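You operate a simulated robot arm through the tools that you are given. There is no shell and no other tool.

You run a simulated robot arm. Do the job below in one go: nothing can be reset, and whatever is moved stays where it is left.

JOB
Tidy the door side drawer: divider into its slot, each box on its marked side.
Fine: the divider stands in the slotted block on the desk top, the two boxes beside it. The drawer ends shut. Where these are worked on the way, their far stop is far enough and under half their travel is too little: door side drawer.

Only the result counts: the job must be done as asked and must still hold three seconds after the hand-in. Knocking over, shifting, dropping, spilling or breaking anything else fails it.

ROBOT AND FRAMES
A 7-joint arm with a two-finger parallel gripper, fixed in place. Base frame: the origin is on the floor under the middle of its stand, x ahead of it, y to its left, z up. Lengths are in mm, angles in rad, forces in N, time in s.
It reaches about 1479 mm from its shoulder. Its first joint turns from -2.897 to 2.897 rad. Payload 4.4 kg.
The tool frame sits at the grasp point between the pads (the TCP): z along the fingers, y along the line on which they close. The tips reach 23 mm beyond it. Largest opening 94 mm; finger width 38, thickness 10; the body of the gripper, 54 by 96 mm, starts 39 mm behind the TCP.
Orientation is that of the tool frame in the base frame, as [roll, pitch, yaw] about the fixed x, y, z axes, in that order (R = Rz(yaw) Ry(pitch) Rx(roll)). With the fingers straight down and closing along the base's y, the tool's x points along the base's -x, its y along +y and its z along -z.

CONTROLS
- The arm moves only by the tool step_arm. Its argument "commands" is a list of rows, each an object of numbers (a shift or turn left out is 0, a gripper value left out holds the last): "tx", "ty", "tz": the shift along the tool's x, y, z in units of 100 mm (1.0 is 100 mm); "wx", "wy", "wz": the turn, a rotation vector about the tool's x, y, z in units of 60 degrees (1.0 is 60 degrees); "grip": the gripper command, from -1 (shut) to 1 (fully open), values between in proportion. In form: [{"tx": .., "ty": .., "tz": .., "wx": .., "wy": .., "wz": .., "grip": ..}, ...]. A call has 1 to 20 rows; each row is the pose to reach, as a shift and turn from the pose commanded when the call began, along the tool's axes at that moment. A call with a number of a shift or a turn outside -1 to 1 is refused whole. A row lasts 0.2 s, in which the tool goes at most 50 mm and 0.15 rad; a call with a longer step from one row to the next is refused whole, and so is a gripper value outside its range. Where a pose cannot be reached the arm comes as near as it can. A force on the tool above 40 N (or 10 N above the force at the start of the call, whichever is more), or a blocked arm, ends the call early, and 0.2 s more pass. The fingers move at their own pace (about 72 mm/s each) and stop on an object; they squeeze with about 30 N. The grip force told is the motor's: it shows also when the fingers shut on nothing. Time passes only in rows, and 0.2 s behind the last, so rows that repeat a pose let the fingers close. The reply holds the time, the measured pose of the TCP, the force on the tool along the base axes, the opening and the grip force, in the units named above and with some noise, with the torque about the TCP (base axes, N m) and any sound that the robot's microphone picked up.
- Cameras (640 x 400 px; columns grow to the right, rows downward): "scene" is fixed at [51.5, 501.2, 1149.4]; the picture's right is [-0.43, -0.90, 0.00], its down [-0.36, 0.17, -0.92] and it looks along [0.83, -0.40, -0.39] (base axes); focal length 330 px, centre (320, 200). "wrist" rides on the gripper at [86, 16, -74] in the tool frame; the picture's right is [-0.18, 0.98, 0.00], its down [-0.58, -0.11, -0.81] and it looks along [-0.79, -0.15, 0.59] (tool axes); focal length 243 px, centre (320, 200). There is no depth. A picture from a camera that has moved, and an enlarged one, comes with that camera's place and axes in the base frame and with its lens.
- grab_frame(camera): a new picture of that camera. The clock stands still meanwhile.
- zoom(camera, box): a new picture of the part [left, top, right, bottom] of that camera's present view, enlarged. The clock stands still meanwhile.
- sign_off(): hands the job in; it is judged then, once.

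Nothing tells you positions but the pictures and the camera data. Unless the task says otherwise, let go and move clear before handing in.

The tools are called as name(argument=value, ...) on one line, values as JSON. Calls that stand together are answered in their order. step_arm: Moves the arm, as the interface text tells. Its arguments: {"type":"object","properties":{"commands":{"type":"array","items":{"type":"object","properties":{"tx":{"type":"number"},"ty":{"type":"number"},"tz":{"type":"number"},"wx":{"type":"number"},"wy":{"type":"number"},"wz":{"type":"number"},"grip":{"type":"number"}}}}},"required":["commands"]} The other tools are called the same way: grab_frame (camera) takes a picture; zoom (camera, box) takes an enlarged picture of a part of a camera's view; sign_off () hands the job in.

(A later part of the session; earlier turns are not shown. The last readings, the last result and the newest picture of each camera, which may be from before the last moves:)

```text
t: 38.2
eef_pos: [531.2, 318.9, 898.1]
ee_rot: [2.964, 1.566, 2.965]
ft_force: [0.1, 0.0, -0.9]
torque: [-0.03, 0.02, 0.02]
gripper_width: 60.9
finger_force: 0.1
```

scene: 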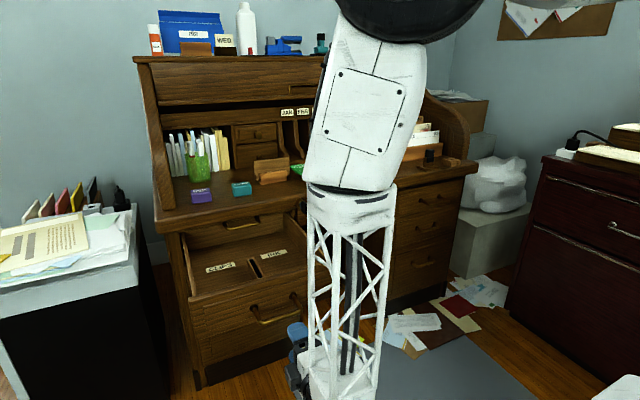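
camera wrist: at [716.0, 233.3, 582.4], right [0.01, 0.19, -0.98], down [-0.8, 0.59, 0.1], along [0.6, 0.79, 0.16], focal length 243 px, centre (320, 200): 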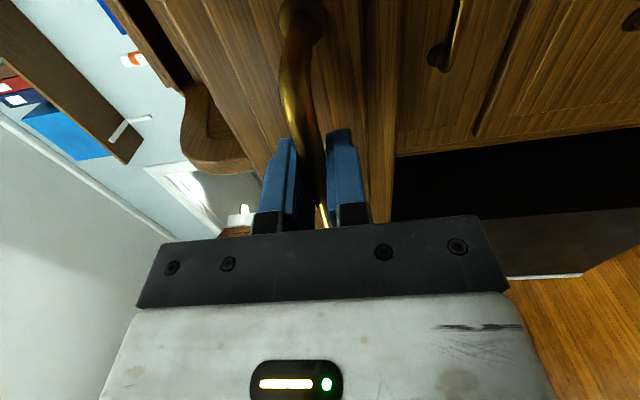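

step_arm(commands=[{"wy": 0.14, "tz": 0.14, "tx": -0.07}, {"wy": 0.28, "tz": 0.28, "tx": -0.14}, {"wy": 0.42, "tz": 0.42, "tx": -0.21}, {"wy": 0.56, "tz": 0.56, "tx": -0.28}, {"wy": 0.7, "tz": 0.7, "tx": -0.35}, {"wy": 0.84, "tz": 0.84, "tx": -0.42}, {"wy": 0.98, "tz": 0.98, "tx": -0.49}])

step_arm(commands=[{"wy": 0.13}, {"wy": 0.26}, {"wy": 0.39}, {"wy": 0.524}])

grab_frame(camera="wrist")

grab_frame(camera="scene")

```text
t: 39.9
eef_pos: [628.6, 317.8, 948.1]
ee_rot: [3.141, 0.538, -3.141]
ft_force: [-0.2, -0.8, 1.0]
torque: [0.03, 0.02, -0.01]
gripper_width: 61.0
finger_force: 0.1
```

```text
t: 40.9
eef_pos: [628.0, 317.6, 948.2]
ee_rot: [3.141, -0.011, -3.141]
ft_force: [0.8, -1.2, -1.0]
torque: [-0.02, -0.03, 0.03]
gripper_width: 61.0
finger_force: 0.0
```

```text
taken
camera wrist: at [541.5, 335.5, 1023.4], right [0.18, 0.98, 0.0], down [0.59, -0.11, 0.8], along [0.79, -0.15, -0.6], focal length 243 px, centre (320, 200)
```

wrist: 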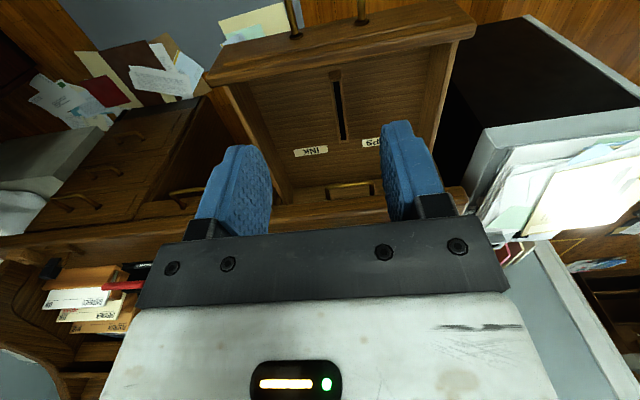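

```text
taken
```

scene: 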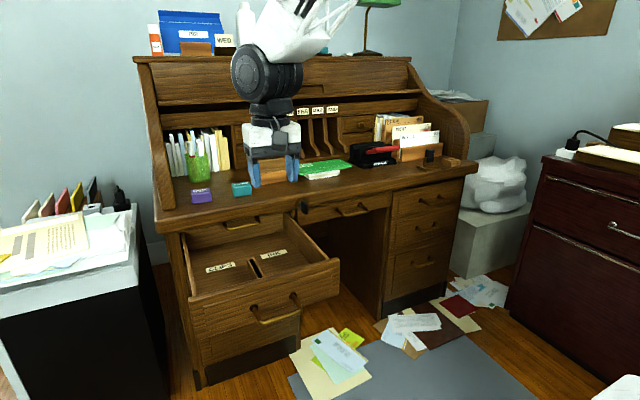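

The drawer is fully open and visible from both cameras. I'll zoom in to measure the slot and labels.

zoom(camera="wrist", box=[230, 40, 450, 200])

zoom(camera="scene", box=[170, 210, 350, 330])

zoom(camera="scene", box=[170, 140, 310, 220])

```text
2.50 times, centred on (340, 120) of wrist
camera zoom: at [541.5, 335.5, 1023.4], right [0.18, 0.98, 0.0], down [0.59, -0.11, 0.8], along [0.79, -0.15, -0.6], focal length 606 px, centre (270, 400)
```

zoom: 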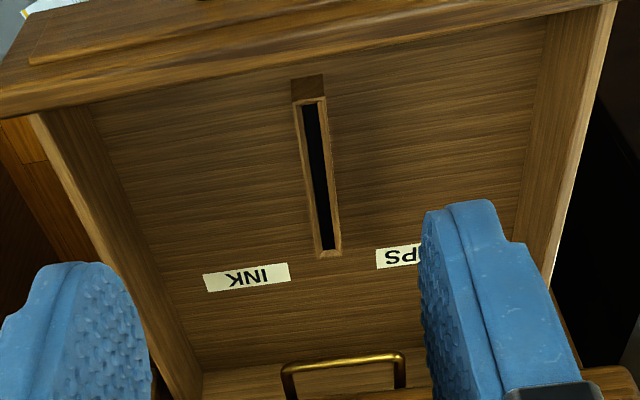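

```text
3.33 times, centred on (260, 270) of scene
camera zoom: at [51.5, 501.2, 1149.4], right [-0.43, -0.9, 0.0], down [-0.36, 0.17, -0.92], along [0.83, -0.4, -0.39], focal length 1101 px, centre (520, -33)
```

zoom: 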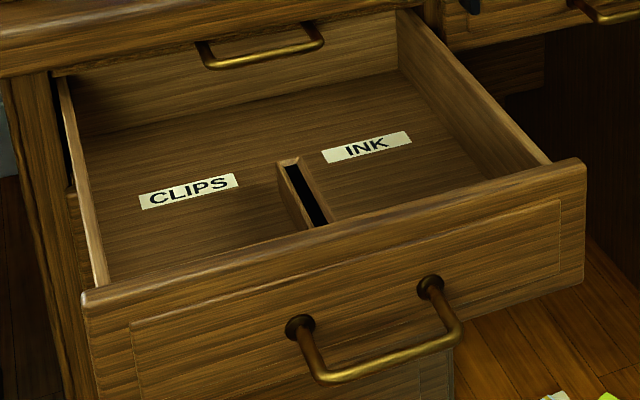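

```text
4.57 times, centred on (240, 180) of scene
camera zoom: at [51.5, 501.2, 1149.4], right [-0.43, -0.9, 0.0], down [-0.36, 0.17, -0.92], along [0.83, -0.4, -0.39], focal length 1510 px, centre (686, 291)
```

zoom: 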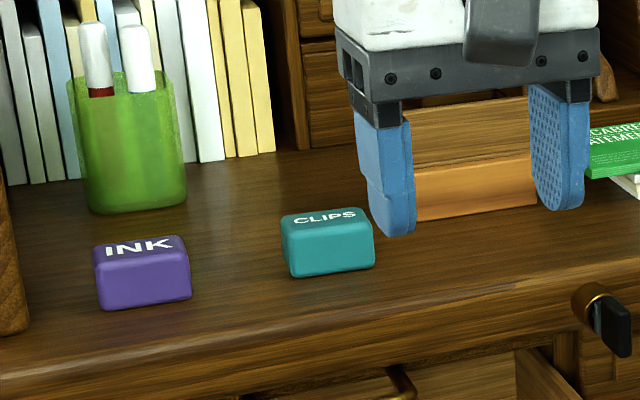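

The slot runs from x≈753 to 883 at y≈322 with its top at z≈612, and the drawer floor is at about z 579. Next I'll go above the front of the desk to measure the divider and boxes.

step_arm(commands=[{"tx": -0.3, "ty": -0.17, "grip": 1}, {"tx": -0.6, "ty": -0.34, "grip": 1}, {"tx": -0.91, "ty": -0.51, "grip": 1}])

step_arm(commands=[{"tx": -0.3, "ty": -0.17, "grip": 1}, {"tx": -0.6, "ty": -0.34, "grip": 1}, {"tx": -0.91, "ty": -0.51, "grip": 1}])

step_arm(commands=[{"tx": -0.3, "ty": -0.17, "grip": 1}, {"tx": -0.6, "ty": -0.34, "grip": 1}, {"tx": -0.91, "ty": -0.51, "grip": 1}])

grab_frame(camera="wrist")

zoom(camera="wrist", box=[230, 80, 450, 230])

```text
t: 41.6
eef_pos: [723.5, 268.7, 945.3]
ee_rot: [-3.14, -0.011, -3.141]
ft_force: [0.1, -0.6, 0.6]
torque: [0.01, 0.0, 0.0]
gripper_width: 94.2
finger_force: 0.2
```

```text
t: 42.5
eef_pos: [811.2, 217.4, 946.1]
ee_rot: [-3.141, -0.009, -3.141]
ft_force: [0.5, 0.2, 0.1]
torque: [0.01, 0.01, 0.02]
gripper_width: 94.0
finger_force: 0.0
```

```text
t: 43.2
eef_pos: [903.3, 166.7, 947.4]
ee_rot: [-3.141, -0.01, 3.141]
ft_force: [-0.4, 0.0, -0.3]
torque: [-0.03, 0.0, -0.03]
gripper_width: 93.8
finger_force: 0.2
```

```text
taken
camera wrist: at [817.2, 182.9, 1022.6], right [0.18, 0.98, 0.0], down [0.59, -0.11, 0.8], along [0.79, -0.15, -0.6], focal length 243 px, centre (320, 200)
```

wrist: 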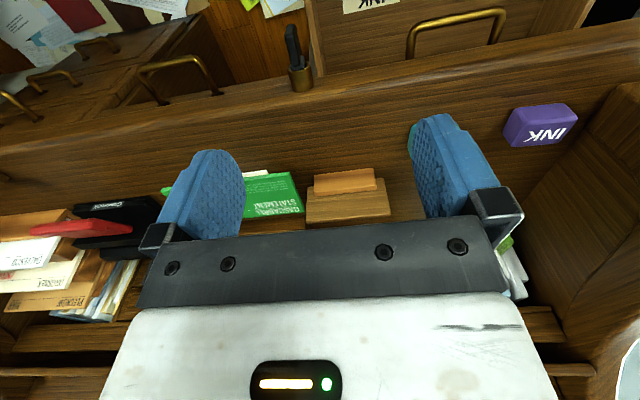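

```text
2.67 times, centred on (340, 155) of wrist
camera zoom: at [817.2, 182.9, 1022.6], right [0.18, 0.98, 0.0], down [0.59, -0.11, 0.8], along [0.79, -0.15, -0.6], focal length 647 px, centre (267, 320)
```

zoom: 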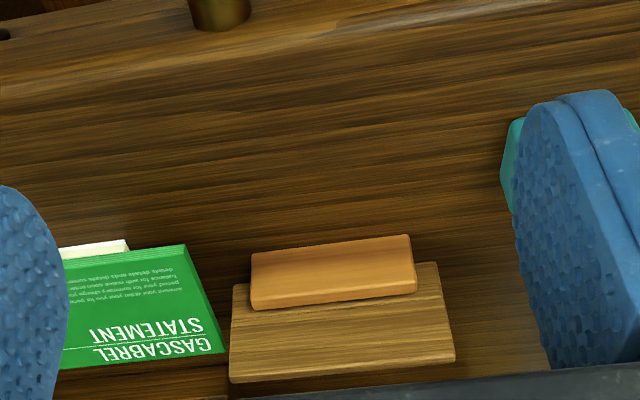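

The divider stands in its block with its top edge along y 100–230 at x≈1140 and z≈825; the block top is around z 786. I'll turn the gripper 90° so it closes along x, over clear space.

step_arm(commands=[{"wy": -0.0096}, {"wy": -0.0096}])

step_arm(commands=[{"wz": -0.14}, {"wz": -0.28}, {"wz": -0.42}, {"wz": -0.56}, {"wz": -0.7}, {"wz": -0.84}, {"wz": -0.98}])

step_arm(commands=[{"wz": -0.13}, {"wz": -0.26}, {"wz": -0.39}, {"wz": -0.52}])

grab_frame(camera="wrist")

grab_frame(camera="scene")

```text
t: 43.9
eef_pos: [902.5, 166.5, 946.5]
ee_rot: [3.141, 0.001, 3.141]
ft_force: [0.5, 0.1, 0.3]
torque: [-0.01, 0.01, 0.01]
gripper_width: 94.1
finger_force: 0.1
```

```text
t: 45.5
eef_pos: [903.3, 166.7, 943.8]
ee_rot: [-3.14, 0.001, -2.115]
ft_force: [0.6, 0.5, -0.5]
torque: [-0.01, -0.04, 0.03]
gripper_width: 93.9
finger_force: 0.0
```

```text
t: 46.5
eef_pos: [902.8, 165.1, 943.8]
ee_rot: [3.141, 0.0, -1.569]
ft_force: [0.1, -0.2, -0.6]
torque: [-0.02, 0.02, -0.03]
gripper_width: 94.0
finger_force: 0.1
```

```text
taken
camera wrist: at [885.8, 80.6, 1019.1], right [-0.98, 0.18, 0.0], down [0.11, 0.58, 0.81], along [0.15, 0.79, -0.59], focal length 243 px, centre (320, 200)
```

wrist: 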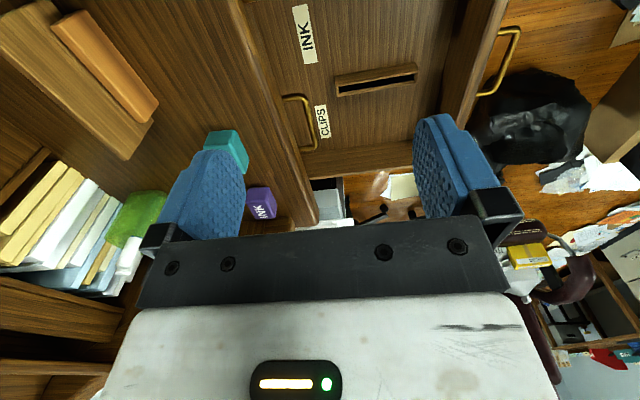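

```text
taken
```

scene: 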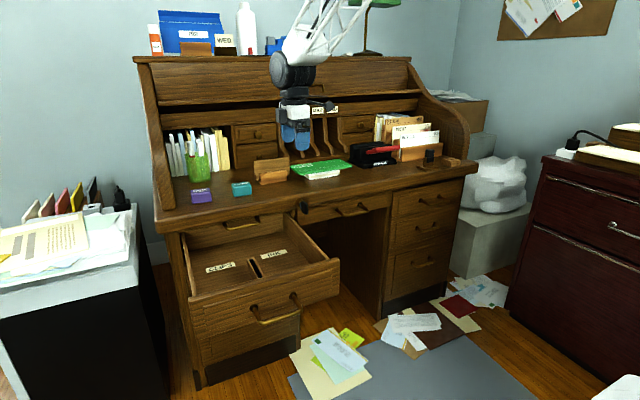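

The gripper now closes along x. I'll move over the divider while staying high, then check the alignment.

step_arm(commands=[{"ty": -0.27}, {"ty": -0.53}, {"ty": -0.79}])

step_arm(commands=[{"ty": -0.27}, {"ty": -0.53}, {"ty": -0.79}])

grab_frame(camera="wrist")

grab_frame(camera="scene")

```text
t: 47.2
eef_pos: [980.1, 167.8, 948.1]
ee_rot: [-3.141, -0.001, -1.57]
ft_force: [1.1, -0.3, -0.6]
torque: [-0.01, -0.02, -0.01]
gripper_width: 94.0
finger_force: 0.0
```

```text
t: 48.0
eef_pos: [1059.9, 165.3, 944.8]
ee_rot: [3.141, 0.0, -1.569]
ft_force: [0.2, -1.0, -0.3]
torque: [-0.01, 0.0, -0.03]
gripper_width: 94.0
finger_force: 0.0
```

```text
taken
camera wrist: at [1042.4, 80.1, 1019.8], right [-0.98, 0.18, 0.0], down [0.11, 0.58, 0.81], along [0.15, 0.79, -0.59], focal length 243 px, centre (320, 200)
```

wrist: 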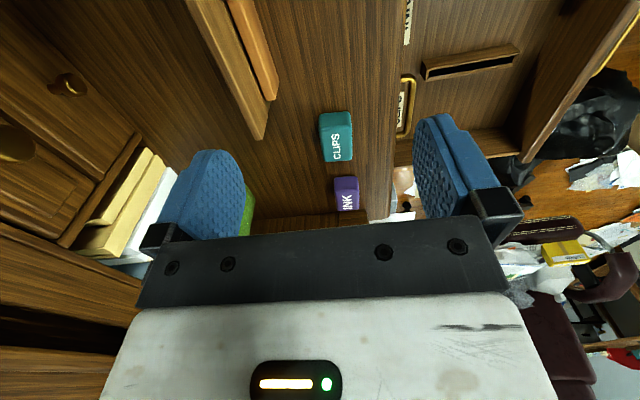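

```text
taken
```

scene: 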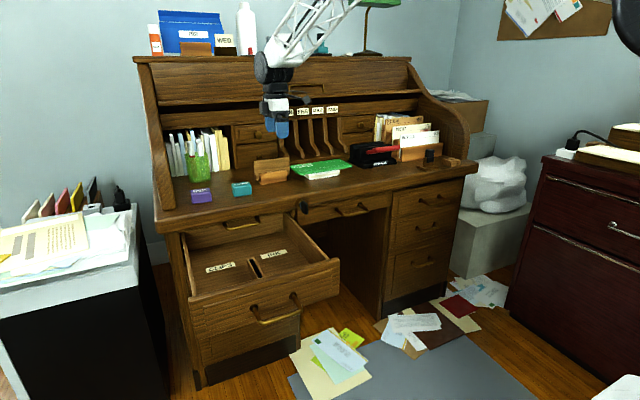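

There's plenty of clearance to the hutch. I'll move the last 80 mm over the divider.

step_arm(commands=[{"ty": -0.27}, {"ty": -0.53}, {"ty": -0.8}])

grab_frame(camera="wrist")

zoom(camera="wrist", box=[230, 0, 450, 150])

zoom(camera="scene", box=[220, 60, 340, 200])

```text
t: 48.9
eef_pos: [1141.8, 168.4, 945.6]
ee_rot: [-3.139, -0.001, -1.572]
ft_force: [-0.4, -0.4, 0.0]
torque: [0.0, 0.02, -0.02]
gripper_width: 94.2
finger_force: 0.0
```

```text
taken
camera wrist: at [1123.6, 82.1, 1019.5], right [-0.98, 0.18, 0.0], down [0.11, 0.58, 0.81], along [0.15, 0.79, -0.59], focal length 243 px, centre (320, 200)
```

wrist: 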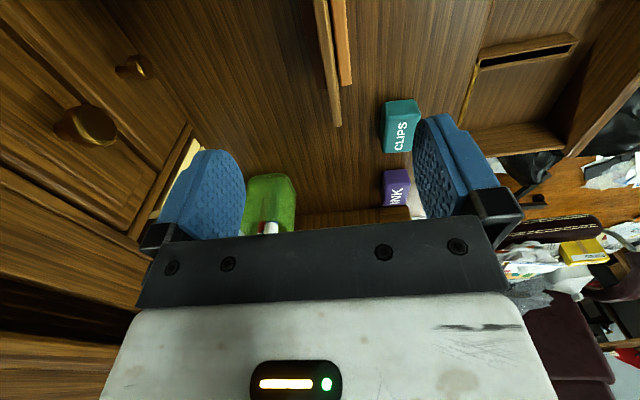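

```text
2.67 times, centred on (340, 75) of wrist
camera zoom: at [1123.6, 82.1, 1019.5], right [-0.98, 0.18, 0.0], down [0.11, 0.58, 0.81], along [0.15, 0.79, -0.59], focal length 647 px, centre (267, 533)
```

zoom: 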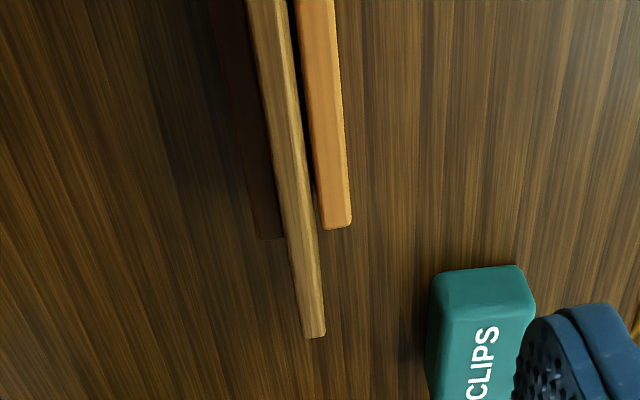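

```text
2.86 times, centred on (280, 130) of scene
camera zoom: at [51.5, 501.2, 1149.4], right [-0.43, -0.9, 0.0], down [-0.36, 0.17, -0.92], along [0.83, -0.4, -0.39], focal length 944 px, centre (434, 400)
```

zoom: 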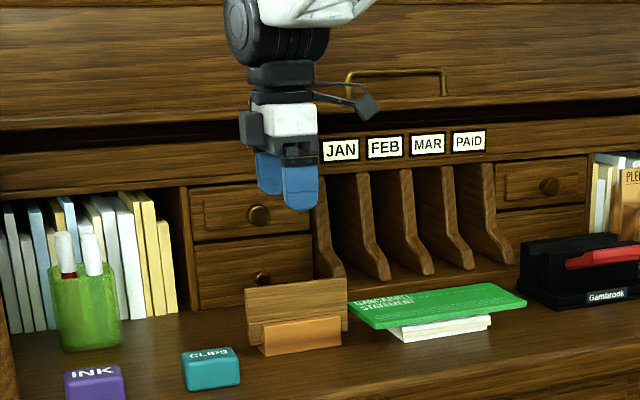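

The divider is seen end-on, close under the gripper, about 7 mm nearer the front than the TCP. I'll look at its near end with the extended view.

zoom(camera="wrist", box=[0, 0, 640, 10])

zoom(camera="wrist", box=[240, 0, 400, 8])

```text
1.00 times, centred on (320, 5) of wrist (not enlarged: the box is as wide or as high as the picture)
camera zoom: at [1123.6, 82.1, 1019.5], right [-0.98, 0.18, 0.0], down [0.11, 0.58, 0.81], along [0.15, 0.79, -0.59], focal length 243 px, centre (320, 395)
```

zoom: 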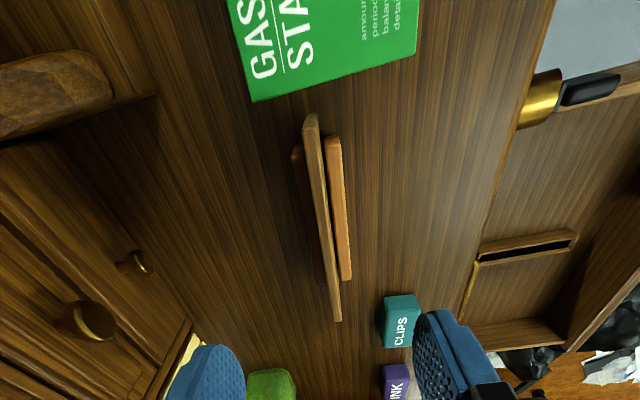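

```text
4.00 times, centred on (320, 4) of wrist
camera zoom: at [1123.6, 82.1, 1019.5], right [-0.98, 0.18, 0.0], down [0.11, 0.58, 0.81], along [0.15, 0.79, -0.59], focal length 970 px, centre (320, 984)
```

zoom: 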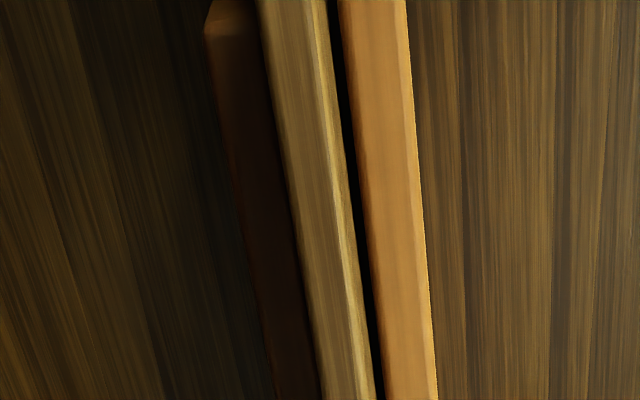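

The divider's centre is at about (1134, 163) and it's aligned with y. I'll centre over it and descend in stages.

step_arm(commands=[{"tx": 0.05, "ty": 0.075, "tz": 0.3, "grip": 0.3}, {"tx": 0.05, "ty": 0.075, "tz": 0.6, "grip": 0.3}, {"tx": 0.05, "ty": 0.075, "tz": 0.85, "grip": 0.3}])

zoom(camera="wrist", box=[200, 60, 440, 210])

zoom(camera="wrist", box=[0, 0, 640, 10])

zoom(camera="scene", box=[220, 100, 340, 200])

```text
t: 49.6
eef_pos: [1134.6, 160.8, 860.8]
ee_rot: [-3.14, 0.001, -1.571]
ft_force: [0.2, -0.2, 0.9]
torque: [0.04, -0.02, 0.0]
gripper_width: 61.0
finger_force: 0.1
```

```text
2.67 times, centred on (320, 135) of wrist
camera zoom: at [1115.6, 75.6, 936.1], right [-0.98, 0.18, 0.0], down [0.11, 0.58, 0.81], along [0.15, 0.79, -0.59], focal length 647 px, centre (320, 373)
```

zoom: 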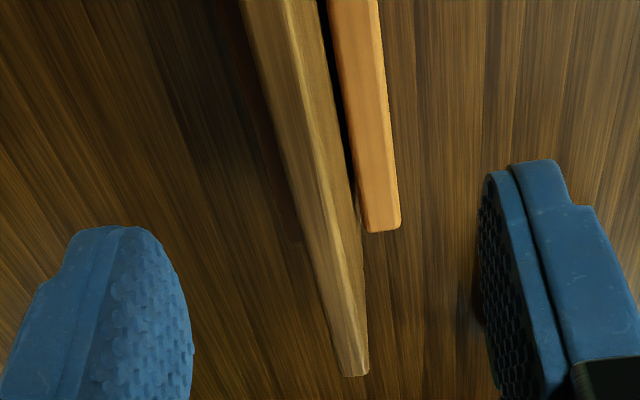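

```text
1.00 times, centred on (320, 5) of wrist (not enlarged: the box is as wide or as high as the picture)
camera zoom: at [1115.6, 75.6, 936.1], right [-0.98, 0.18, 0.0], down [0.11, 0.58, 0.81], along [0.15, 0.79, -0.59], focal length 243 px, centre (320, 395)
```

zoom: 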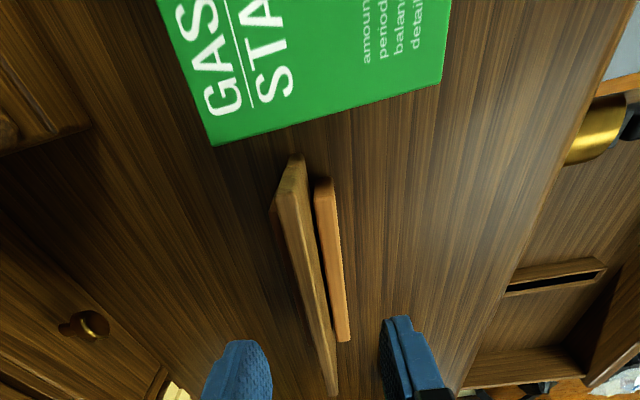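

```text
4.00 times, centred on (280, 150) of scene
camera zoom: at [51.5, 501.2, 1149.4], right [-0.43, -0.9, 0.0], down [-0.36, 0.17, -0.92], along [0.83, -0.4, -0.39], focal length 1321 px, centre (480, 400)
```

zoom: 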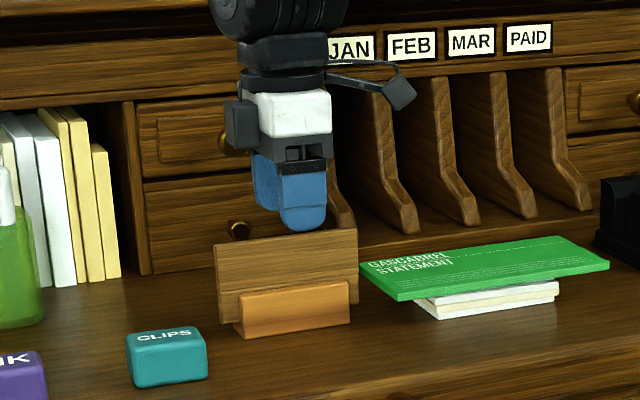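

Alignment looks good, with the divider's end within about 1.5 mm of the finger centre line. I'll descend to z≈815 and grip it.

step_arm(commands=[{"ty": -0.014, "tz": 0.2}, {"ty": -0.014, "tz": 0.36}, {"ty": -0.014, "tz": 0.46}])

zoom(camera="wrist", box=[200, 60, 440, 210])

zoom(camera="scene", box=[230, 130, 320, 200])

```text
t: 50.5
eef_pos: [1135.0, 159.5, 813.3]
ee_rot: [-3.141, 0.0, -1.571]
ft_force: [0.2, 0.5, 0.3]
torque: [-0.01, 0.0, -0.01]
gripper_width: 61.0
finger_force: 0.1
```

```text
2.67 times, centred on (320, 135) of wrist
camera zoom: at [1117.3, 74.3, 888.1], right [-0.98, 0.18, 0.0], down [0.11, 0.58, 0.81], along [0.15, 0.79, -0.59], focal length 647 px, centre (320, 373)
```

zoom: 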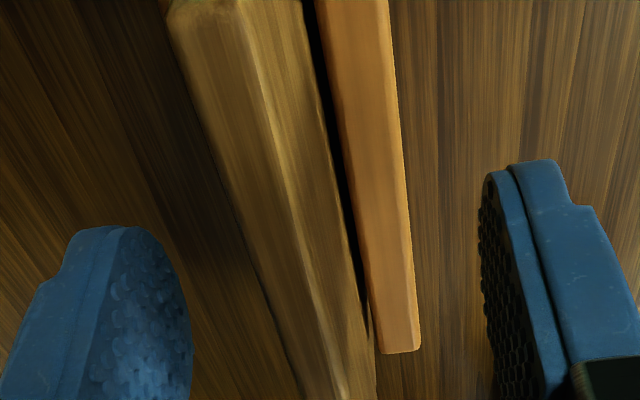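

```text
5.71 times, centred on (275, 165) of scene
camera zoom: at [51.5, 501.2, 1149.4], right [-0.43, -0.9, 0.0], down [-0.36, 0.17, -0.92], along [0.83, -0.4, -0.39], focal length 1887 px, centre (577, 400)
```

zoom: 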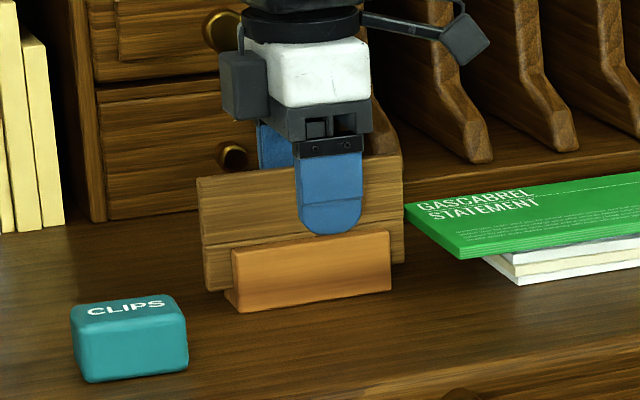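

step_arm(commands=[{"grip": -1}, {"grip": -1}, {"grip": -1}, {"grip": -1}, {"grip": -1}])

zoom(camera="wrist", box=[200, 60, 440, 210])

zoom(camera="scene", box=[230, 130, 320, 200])

```text
t: 51.6
eef_pos: [1135.0, 159.7, 814.1]
ee_rot: [3.142, 0.0, -1.571]
ft_force: [-0.4, -1.1, -0.1]
torque: [0.03, 0.0, -0.02]
gripper_width: 8.1
finger_force: 29.8
```

```text
2.67 times, centred on (320, 135) of wrist
camera zoom: at [1117.2, 74.2, 888.1], right [-0.98, 0.18, 0.0], down [0.11, 0.58, 0.81], along [0.15, 0.79, -0.59], focal length 647 px, centre (320, 373)
```

zoom: 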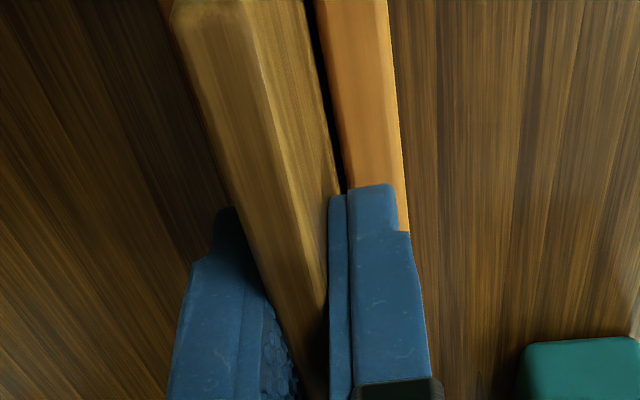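

```text
5.71 times, centred on (275, 165) of scene
camera zoom: at [51.5, 501.2, 1149.4], right [-0.43, -0.9, 0.0], down [-0.36, 0.17, -0.92], along [0.83, -0.4, -0.39], focal length 1887 px, centre (577, 400)
```

zoom: 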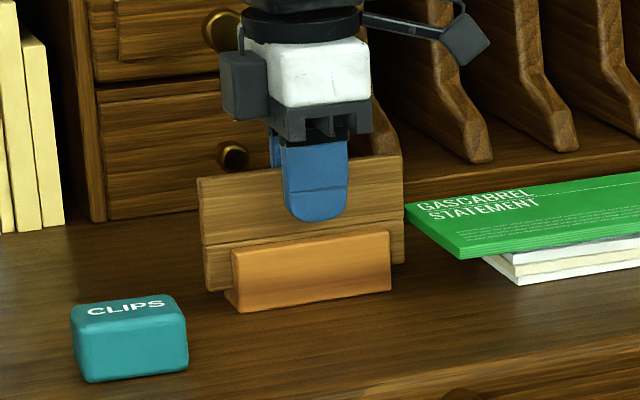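

The divider is gripped (8.1 mm thick). I'll lift it straight up slowly and check that the block stays put.

step_arm(commands=[{"tz": -0.1}, {"tz": -0.2}, {"tz": -0.3}, {"tz": -0.45}, {"tz": -0.65}, {"tz": -0.9}, {"tz": -1.0}])

zoom(camera="scene", box=[230, 100, 320, 200])

zoom(camera="wrist", box=[0, 0, 640, 10])

```text
t: 53.2
eef_pos: [1134.2, 159.4, 915.4]
ee_rot: [3.141, -0.002, -1.57]
ft_force: [-0.1, -0.4, -0.4]
torque: [-0.02, -0.01, -0.02]
gripper_width: 7.8
finger_force: 30.0
```

```text
4.00 times, centred on (275, 150) of scene
camera zoom: at [51.5, 501.2, 1149.4], right [-0.43, -0.9, 0.0], down [-0.36, 0.17, -0.92], along [0.83, -0.4, -0.39], focal length 1321 px, centre (500, 400)
```

zoom: 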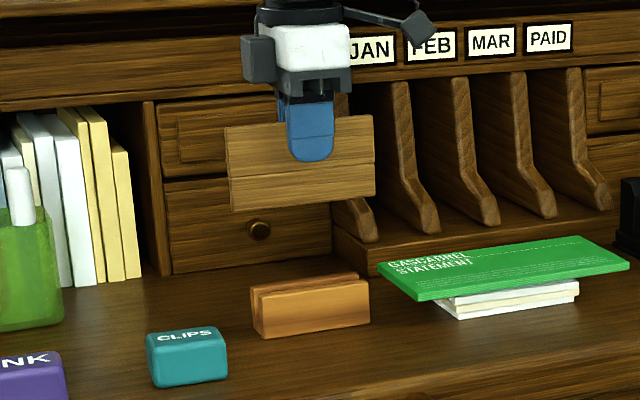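

```text
1.00 times, centred on (320, 5) of wrist (not enlarged: the box is as wide or as high as the picture)
camera zoom: at [1117.1, 74.2, 988.9], right [-0.98, 0.18, 0.0], down [0.11, 0.58, 0.81], along [0.15, 0.79, -0.59], focal length 243 px, centre (320, 395)
```

zoom: 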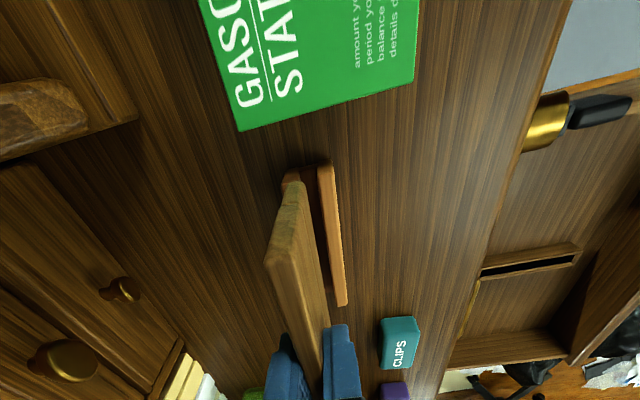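

The divider is free and centred in the grip, its bottom about 57 mm below the TCP, and the block has not moved. I'll carry it back in front of the desk at this height.

step_arm(commands=[{"ty": 0.3}, {"ty": 0.6}, {"ty": 0.95}])

step_arm(commands=[{"ty": 0.3}, {"ty": 0.6}, {"ty": 0.95}])

step_arm(commands=[{"ty": 0.3}, {"ty": 0.6}, {"ty": 0.95}])

step_arm(commands=[{"wz": 0.14}, {"wz": 0.28}, {"wz": 0.42}, {"wz": 0.56}, {"wz": 0.7}, {"wz": 0.84}, {"wz": 0.98}])

step_arm(commands=[{"wz": 0.13}, {"wz": 0.26}, {"wz": 0.39}, {"wz": 0.52}])

```text
t: 54.0
eef_pos: [1041.0, 162.9, 912.4]
ee_rot: [3.141, -0.002, -1.57]
ft_force: [0.1, -0.5, -1.7]
torque: [0.01, -0.02, -0.04]
gripper_width: 8.0
finger_force: 29.8
```

```text
t: 54.9
eef_pos: [945.7, 161.0, 915.3]
ee_rot: [3.141, 0.0, -1.572]
ft_force: [0.5, 0.7, 0.1]
torque: [-0.02, 0.0, -0.01]
gripper_width: 8.0
finger_force: 30.2
```

```text
t: 55.6
eef_pos: [849.5, 160.3, 912.7]
ee_rot: [3.141, -0.001, -1.571]
ft_force: [0.3, 0.0, -0.7]
torque: [-0.01, 0.0, 0.02]
gripper_width: 8.2
finger_force: 30.4
```

```text
t: 57.2
eef_pos: [849.4, 161.3, 914.7]
ee_rot: [-3.14, -0.001, -2.599]
ft_force: [-0.2, -0.2, 1.2]
torque: [-0.01, 0.02, -0.02]
gripper_width: 7.9
finger_force: 29.9
```

```text
t: 58.2
eef_pos: [850.7, 161.3, 914.1]
ee_rot: [3.141, 0.0, 3.14]
ft_force: [0.1, 0.2, -0.3]
torque: [0.0, -0.01, 0.0]
gripper_width: 7.8
finger_force: 29.7
```

The divider is now aligned front to back. I'll move it above the drawer slot and look.

step_arm(commands=[{"tx": 0.07, "ty": 0.3}, {"tx": 0.14, "ty": 0.6}, {"tx": 0.2, "ty": 0.9}])

step_arm(commands=[{"tx": 0.04, "ty": 0.35, "tz": 0.25}, {"tx": 0.08, "ty": 0.71, "tz": 0.5}, {"tx": 0.08, "ty": 0.71, "tz": 0.9}])

step_arm(commands=[{"tz": 0.3}, {"tz": 0.6}])

grab_frame(camera="wrist")

zoom(camera="wrist", box=[0, 0, 640, 10])

zoom(camera="scene", box=[170, 180, 350, 330])

```text
t: 59.0
eef_pos: [826.8, 251.8, 912.8]
ee_rot: [3.14, 0.0, 3.14]
ft_force: [0.1, 0.6, -0.3]
torque: [0.01, 0.0, -0.01]
gripper_width: 7.9
finger_force: 30.1
```

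```text
t: 59.9
eef_pos: [817.9, 320.4, 825.6]
ee_rot: [-3.141, 0.003, 3.141]
ft_force: [0.4, 0.8, -0.3]
torque: [0.01, -0.03, 0.02]
gripper_width: 8.0
finger_force: 30.4
```

```text
t: 60.5
eef_pos: [819.0, 322.8, 763.2]
ee_rot: [3.142, 0.001, -3.141]
ft_force: [0.0, -0.1, 0.3]
torque: [0.0, -0.01, 0.01]
gripper_width: 8.0
finger_force: 30.0
```

```text
taken
camera wrist: at [731.7, 339.4, 837.0], right [0.18, 0.98, 0.0], down [0.58, -0.11, 0.81], along [0.79, -0.15, -0.59], focal length 243 px, centre (320, 200)
```

wrist: 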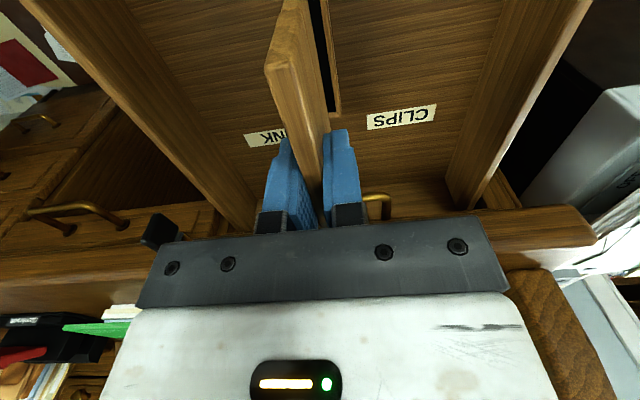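

```text
1.00 times, centred on (320, 5) of wrist (not enlarged: the box is as wide or as high as the picture)
camera zoom: at [731.7, 339.4, 837.0], right [0.18, 0.98, 0.0], down [0.58, -0.11, 0.81], along [0.79, -0.15, -0.59], focal length 243 px, centre (320, 395)
```

zoom: 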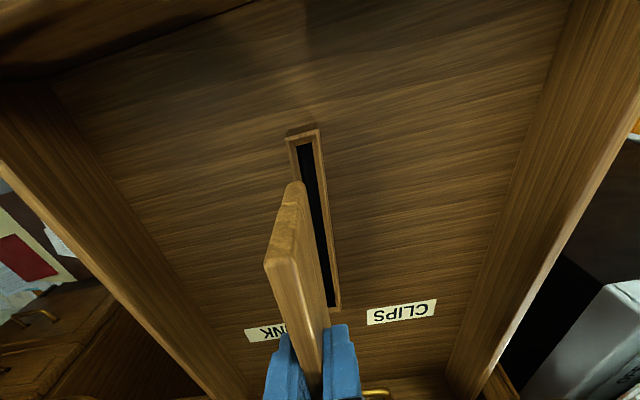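

```text
2.67 times, centred on (260, 255) of scene
camera zoom: at [51.5, 501.2, 1149.4], right [-0.43, -0.9, 0.0], down [-0.36, 0.17, -0.92], along [0.83, -0.4, -0.39], focal length 881 px, centre (480, 53)
```

zoom: 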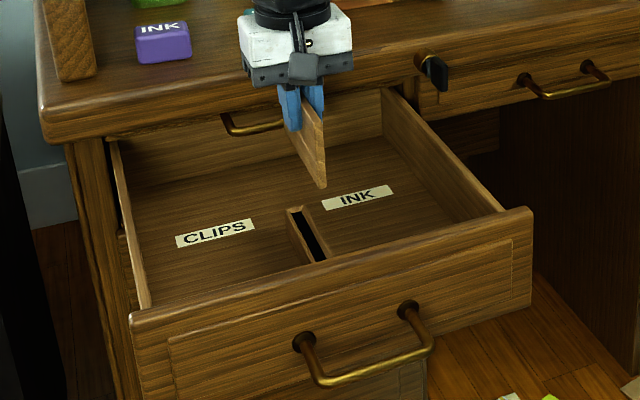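

I can see the divider above the slot; they look nearly aligned. I'll zoom in for a precise comparison before lowering it.

zoom(camera="wrist", box=[220, 0, 400, 4])

zoom(camera="wrist", box=[240, 0, 420, 112])

zoom(camera="scene", box=[230, 200, 290, 270])

```text
3.56 times, centred on (310, 2) of wrist
camera zoom: at [731.7, 339.4, 837.0], right [0.18, 0.98, 0.0], down [0.58, -0.11, 0.81], along [0.79, -0.15, -0.59], focal length 863 px, centre (356, 904)
```

zoom: 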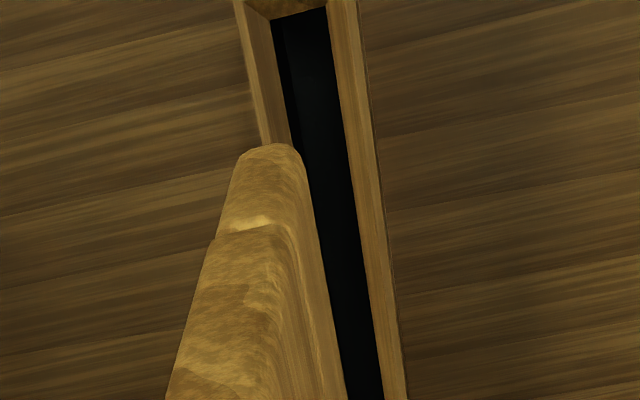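

```text
3.56 times, centred on (330, 56) of wrist
camera zoom: at [731.7, 339.4, 837.0], right [0.18, 0.98, 0.0], down [0.58, -0.11, 0.81], along [0.79, -0.15, -0.59], focal length 863 px, centre (284, 712)
```

zoom: 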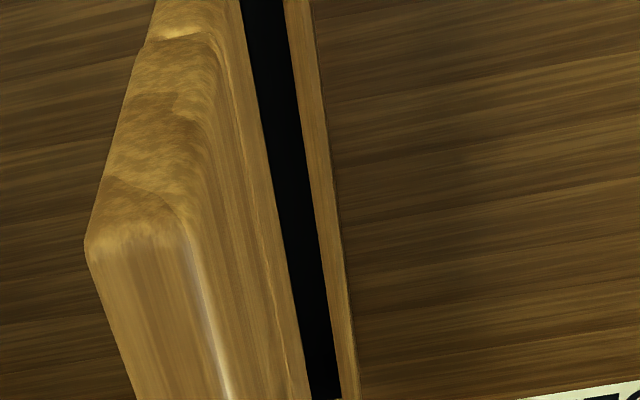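

```text
5.71 times, centred on (260, 235) of scene
camera zoom: at [51.5, 501.2, 1149.4], right [-0.43, -0.9, 0.0], down [-0.36, 0.17, -0.92], along [0.83, -0.4, -0.39], focal length 1887 px, centre (663, 0)
```

zoom: 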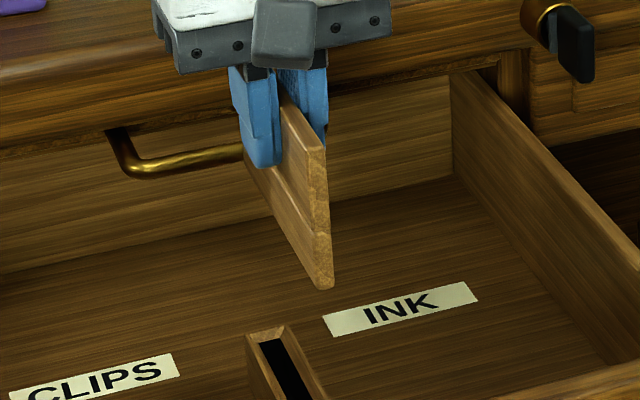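

The slot is about 11 mm wide and the divider 8 mm thick. I'll shift about 3 mm forward and 1 mm right and lower it to just above the rim, then compare again at equal depth.

step_arm(commands=[{"tx": -0.03, "ty": -0.012, "tz": 0.2}, {"tx": -0.03, "ty": -0.012, "tz": 0.4}, {"tx": -0.03, "ty": -0.012, "tz": 0.6}, {"tx": -0.03, "ty": -0.012, "tz": 0.8}])

zoom(camera="wrist", box=[0, 0, 640, 10])

zoom(camera="wrist", box=[220, 0, 400, 4])

zoom(camera="scene", box=[230, 200, 290, 270])

```text
t: 61.5
eef_pos: [824.2, 320.6, 684.2]
ee_rot: [-3.141, 0.003, -3.141]
ft_force: [0.8, -0.6, 0.1]
torque: [-0.01, 0.0, 0.01]
gripper_width: 8.0
finger_force: 30.2
```

```text
1.00 times, centred on (320, 5) of wrist (not enlarged: the box is as wide or as high as the picture)
camera zoom: at [737.4, 338.1, 758.2], right [0.18, 0.98, 0.0], down [0.58, -0.11, 0.81], along [0.79, -0.15, -0.59], focal length 243 px, centre (320, 395)
```

zoom: 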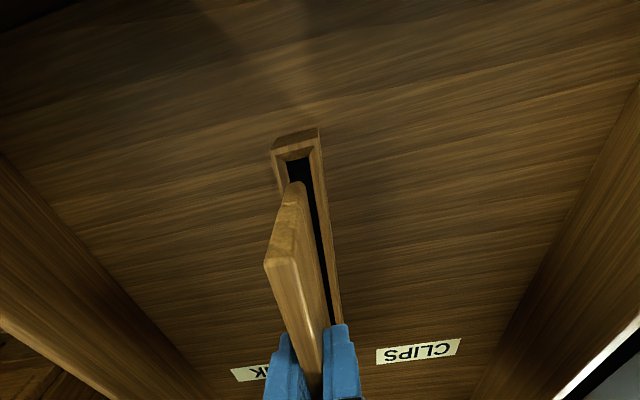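

```text
3.56 times, centred on (310, 2) of wrist
camera zoom: at [737.4, 338.1, 758.2], right [0.18, 0.98, 0.0], down [0.58, -0.11, 0.81], along [0.79, -0.15, -0.59], focal length 863 px, centre (356, 904)
```

zoom: 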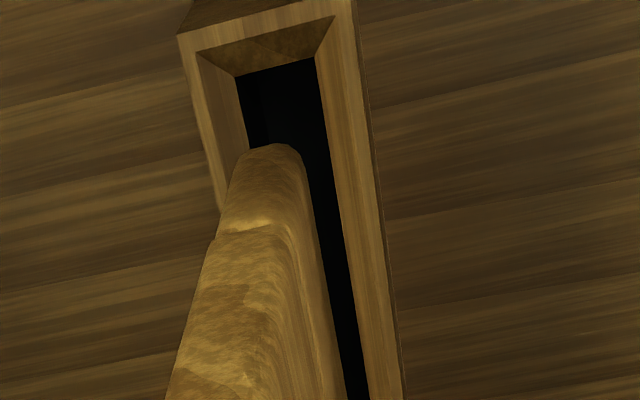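

```text
5.71 times, centred on (260, 235) of scene
camera zoom: at [51.5, 501.2, 1149.4], right [-0.43, -0.9, 0.0], down [-0.36, 0.17, -0.92], along [0.83, -0.4, -0.39], focal length 1887 px, centre (663, 0)
```

zoom: 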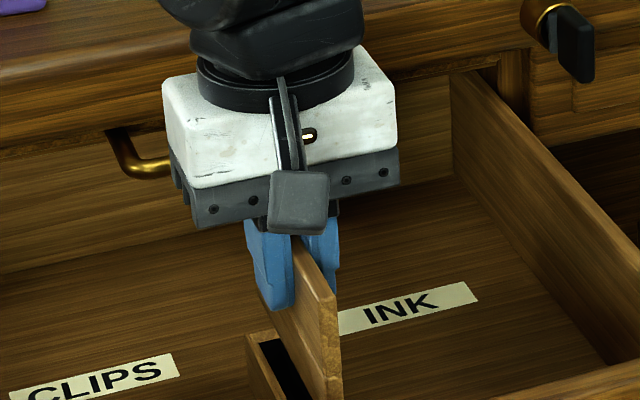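

The slot has a chamfered lead-in, and the divider is lined up with it to within about 1 mm. I'll lower it gently into the slot.

step_arm(commands=[{"ty": -0.005, "tz": 0.08}, {"ty": -0.005, "tz": 0.16}, {"ty": -0.005, "tz": 0.22}, {"ty": -0.005, "tz": 0.28}])

zoom(camera="wrist", box=[220, 0, 400, 4])

zoom(camera="wrist", box=[240, 0, 420, 112])

zoom(camera="scene", box=[230, 210, 300, 280])

```text
t: 62.5
eef_pos: [824.6, 319.5, 656.7]
ee_rot: [-3.141, 0.0, -3.141]
ft_force: [0.6, -0.2, -1.2]
torque: [-0.01, 0.02, -0.01]
gripper_width: 8.1
finger_force: 29.7
```

```text
3.56 times, centred on (310, 2) of wrist
camera zoom: at [737.3, 336.8, 730.3], right [0.18, 0.98, 0.0], down [0.58, -0.11, 0.81], along [0.79, -0.15, -0.59], focal length 863 px, centre (356, 904)
```

zoom: 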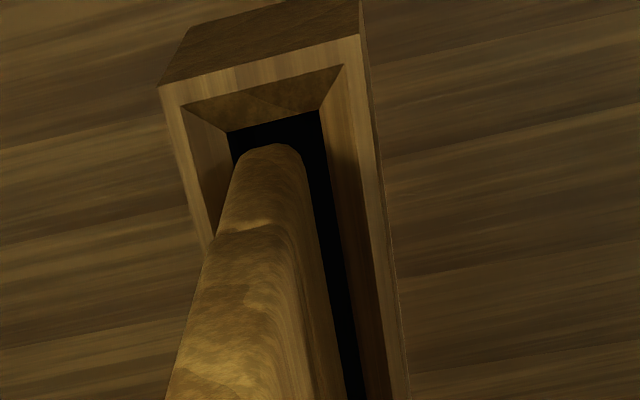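

```text
3.56 times, centred on (330, 56) of wrist
camera zoom: at [737.3, 336.8, 730.3], right [0.18, 0.98, 0.0], down [0.58, -0.11, 0.81], along [0.79, -0.15, -0.59], focal length 863 px, centre (284, 712)
```

zoom: 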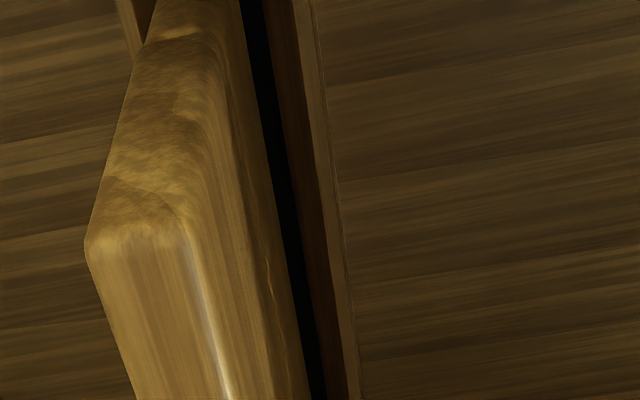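

```text
5.71 times, centred on (265, 245) of scene
camera zoom: at [51.5, 501.2, 1149.4], right [-0.43, -0.9, 0.0], down [-0.36, 0.17, -0.92], along [0.83, -0.4, -0.39], focal length 1887 px, centre (634, -57)
```

zoom: 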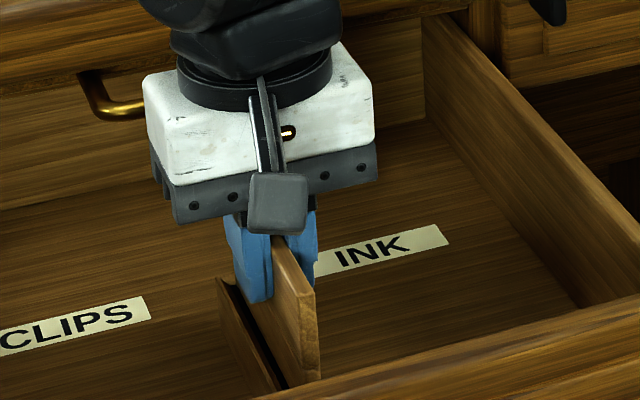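

The divider's bottom is at the lead-in, but there's more gap on its left than on its right. I'll shift it about 1.2 mm left and continue down.

step_arm(commands=[{"ty": 0.012}, {"ty": 0.012, "tz": 0.03}, {"ty": 0.012, "tz": 0.06}, {"ty": 0.012, "tz": 0.09}])

zoom(camera="wrist", box=[220, 0, 400, 4])

zoom(camera="wrist", box=[240, 0, 420, 112])

```text
t: 63.5
eef_pos: [824.0, 320.7, 646.8]
ee_rot: [3.14, 0.0, -3.141]
ft_force: [0.0, -0.6, 1.4]
torque: [-0.03, 0.0, 0.0]
gripper_width: 7.8
finger_force: 30.6
```

```text
3.56 times, centred on (310, 2) of wrist
camera zoom: at [736.6, 337.7, 720.6], right [0.18, 0.98, 0.0], down [0.58, -0.11, 0.81], along [0.79, -0.15, -0.59], focal length 863 px, centre (356, 904)
```

zoom: 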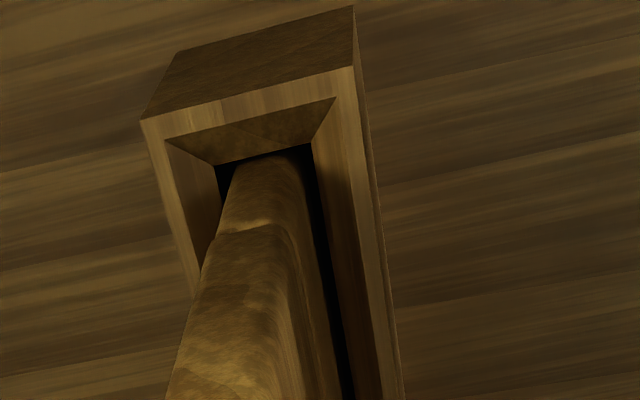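

```text
3.56 times, centred on (330, 56) of wrist
camera zoom: at [736.6, 337.7, 720.6], right [0.18, 0.98, 0.0], down [0.58, -0.11, 0.81], along [0.79, -0.15, -0.59], focal length 863 px, centre (284, 712)
```

zoom: 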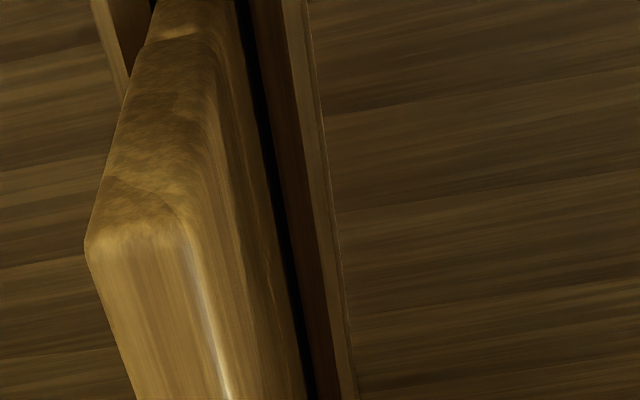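

The divider's foot is in the slot, centred with no contact force. I'll continue down until it touches the slot floor.

step_arm(commands=[{"tz": 0.03}, {"tz": 0.06}, {"tz": 0.09}, {"tz": 0.12}])

```text
t: 64.5
eef_pos: [824.7, 320.4, 635.4]
ee_rot: [-3.141, 0.0, -3.141]
ft_force: [-0.2, -0.2, -0.6]
torque: [-0.02, 0.02, 0.03]
gripper_width: 8.0
finger_force: 30.0
```

step_arm(commands=[{"tz": 0.02}, {"tz": 0.04}, {"tz": 0.06}])

zoom(camera="scene", box=[230, 210, 300, 280])

zoom(camera="wrist", box=[0, 0, 640, 10])

```text
t: 65.2
eef_pos: [824.9, 321.4, 630.0]
ee_rot: [-3.142, 0.001, 3.141]
ft_force: [-1.5, 0.8, 3.4]
torque: [0.02, 0.29, -0.03]
gripper_width: 7.9
finger_force: 30.4
```

```text
5.71 times, centred on (265, 245) of scene
camera zoom: at [51.5, 501.2, 1149.4], right [-0.43, -0.9, 0.0], down [-0.36, 0.17, -0.92], along [0.83, -0.4, -0.39], focal length 1887 px, centre (634, -57)
```

zoom: 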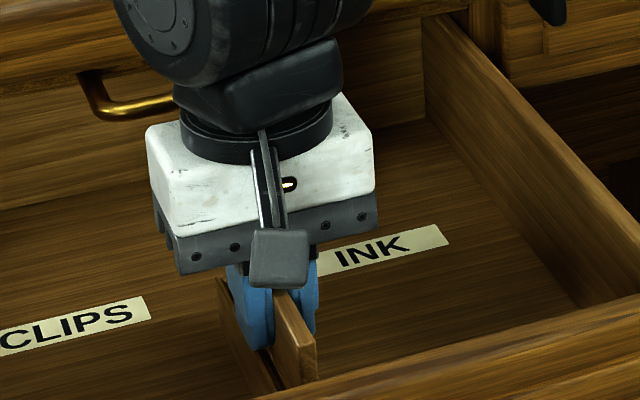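

```text
1.00 times, centred on (320, 5) of wrist (not enlarged: the box is as wide or as high as the picture)
camera zoom: at [737.0, 338.2, 704.0], right [0.18, 0.98, 0.0], down [0.58, -0.11, 0.81], along [0.79, -0.15, -0.59], focal length 243 px, centre (320, 395)
```

zoom: 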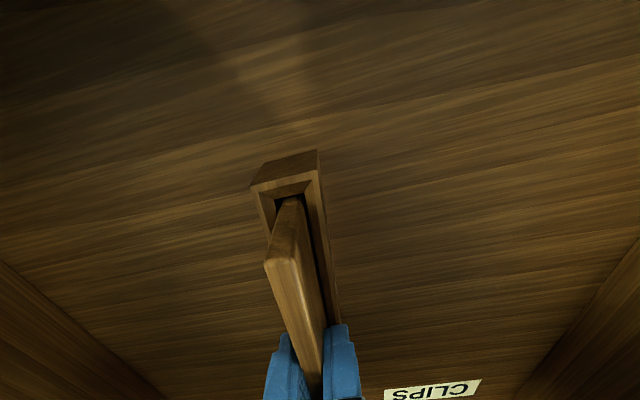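

step_arm(commands=[{"tz": 0.01}, {"tz": 0.02}, {"tz": 0.03}])

zoom(camera="wrist", box=[220, 0, 400, 4])

zoom(camera="wrist", box=[240, 0, 420, 150])

```text
t: 66.0
eef_pos: [826.4, 322.0, 627.8]
ee_rot: [-3.141, 0.003, 3.141]
ft_force: [2.0, -3.7, 35.1]
torque: [-0.21, 0.0, -0.02]
gripper_width: 8.1
finger_force: 30.0
```

```text
3.56 times, centred on (310, 2) of wrist
camera zoom: at [738.4, 338.6, 702.1], right [0.18, 0.98, 0.0], down [0.58, -0.11, 0.81], along [0.79, -0.15, -0.59], focal length 863 px, centre (356, 904)
```

zoom: 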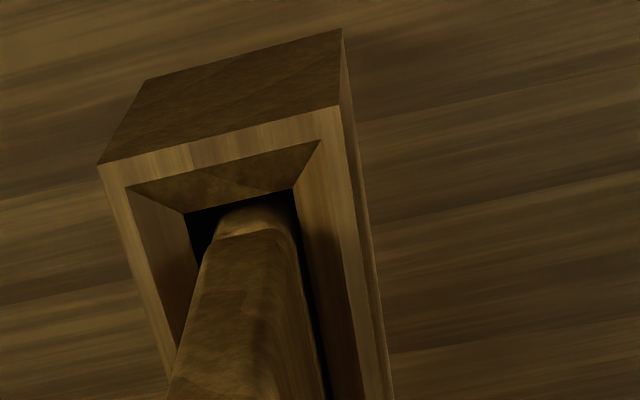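

```text
2.67 times, centred on (330, 75) of wrist
camera zoom: at [738.4, 338.6, 702.1], right [0.18, 0.98, 0.0], down [0.58, -0.11, 0.81], along [0.79, -0.15, -0.59], focal length 647 px, centre (293, 533)
```

zoom: 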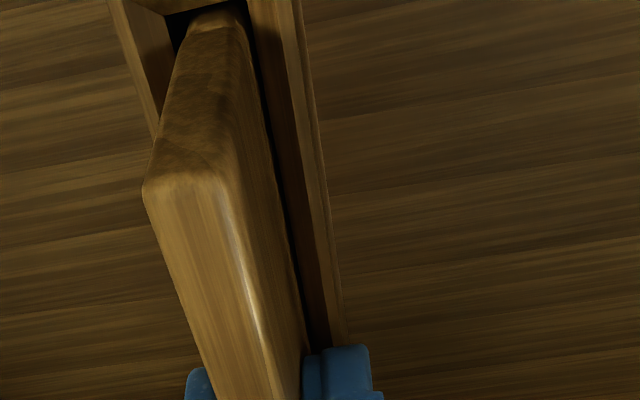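

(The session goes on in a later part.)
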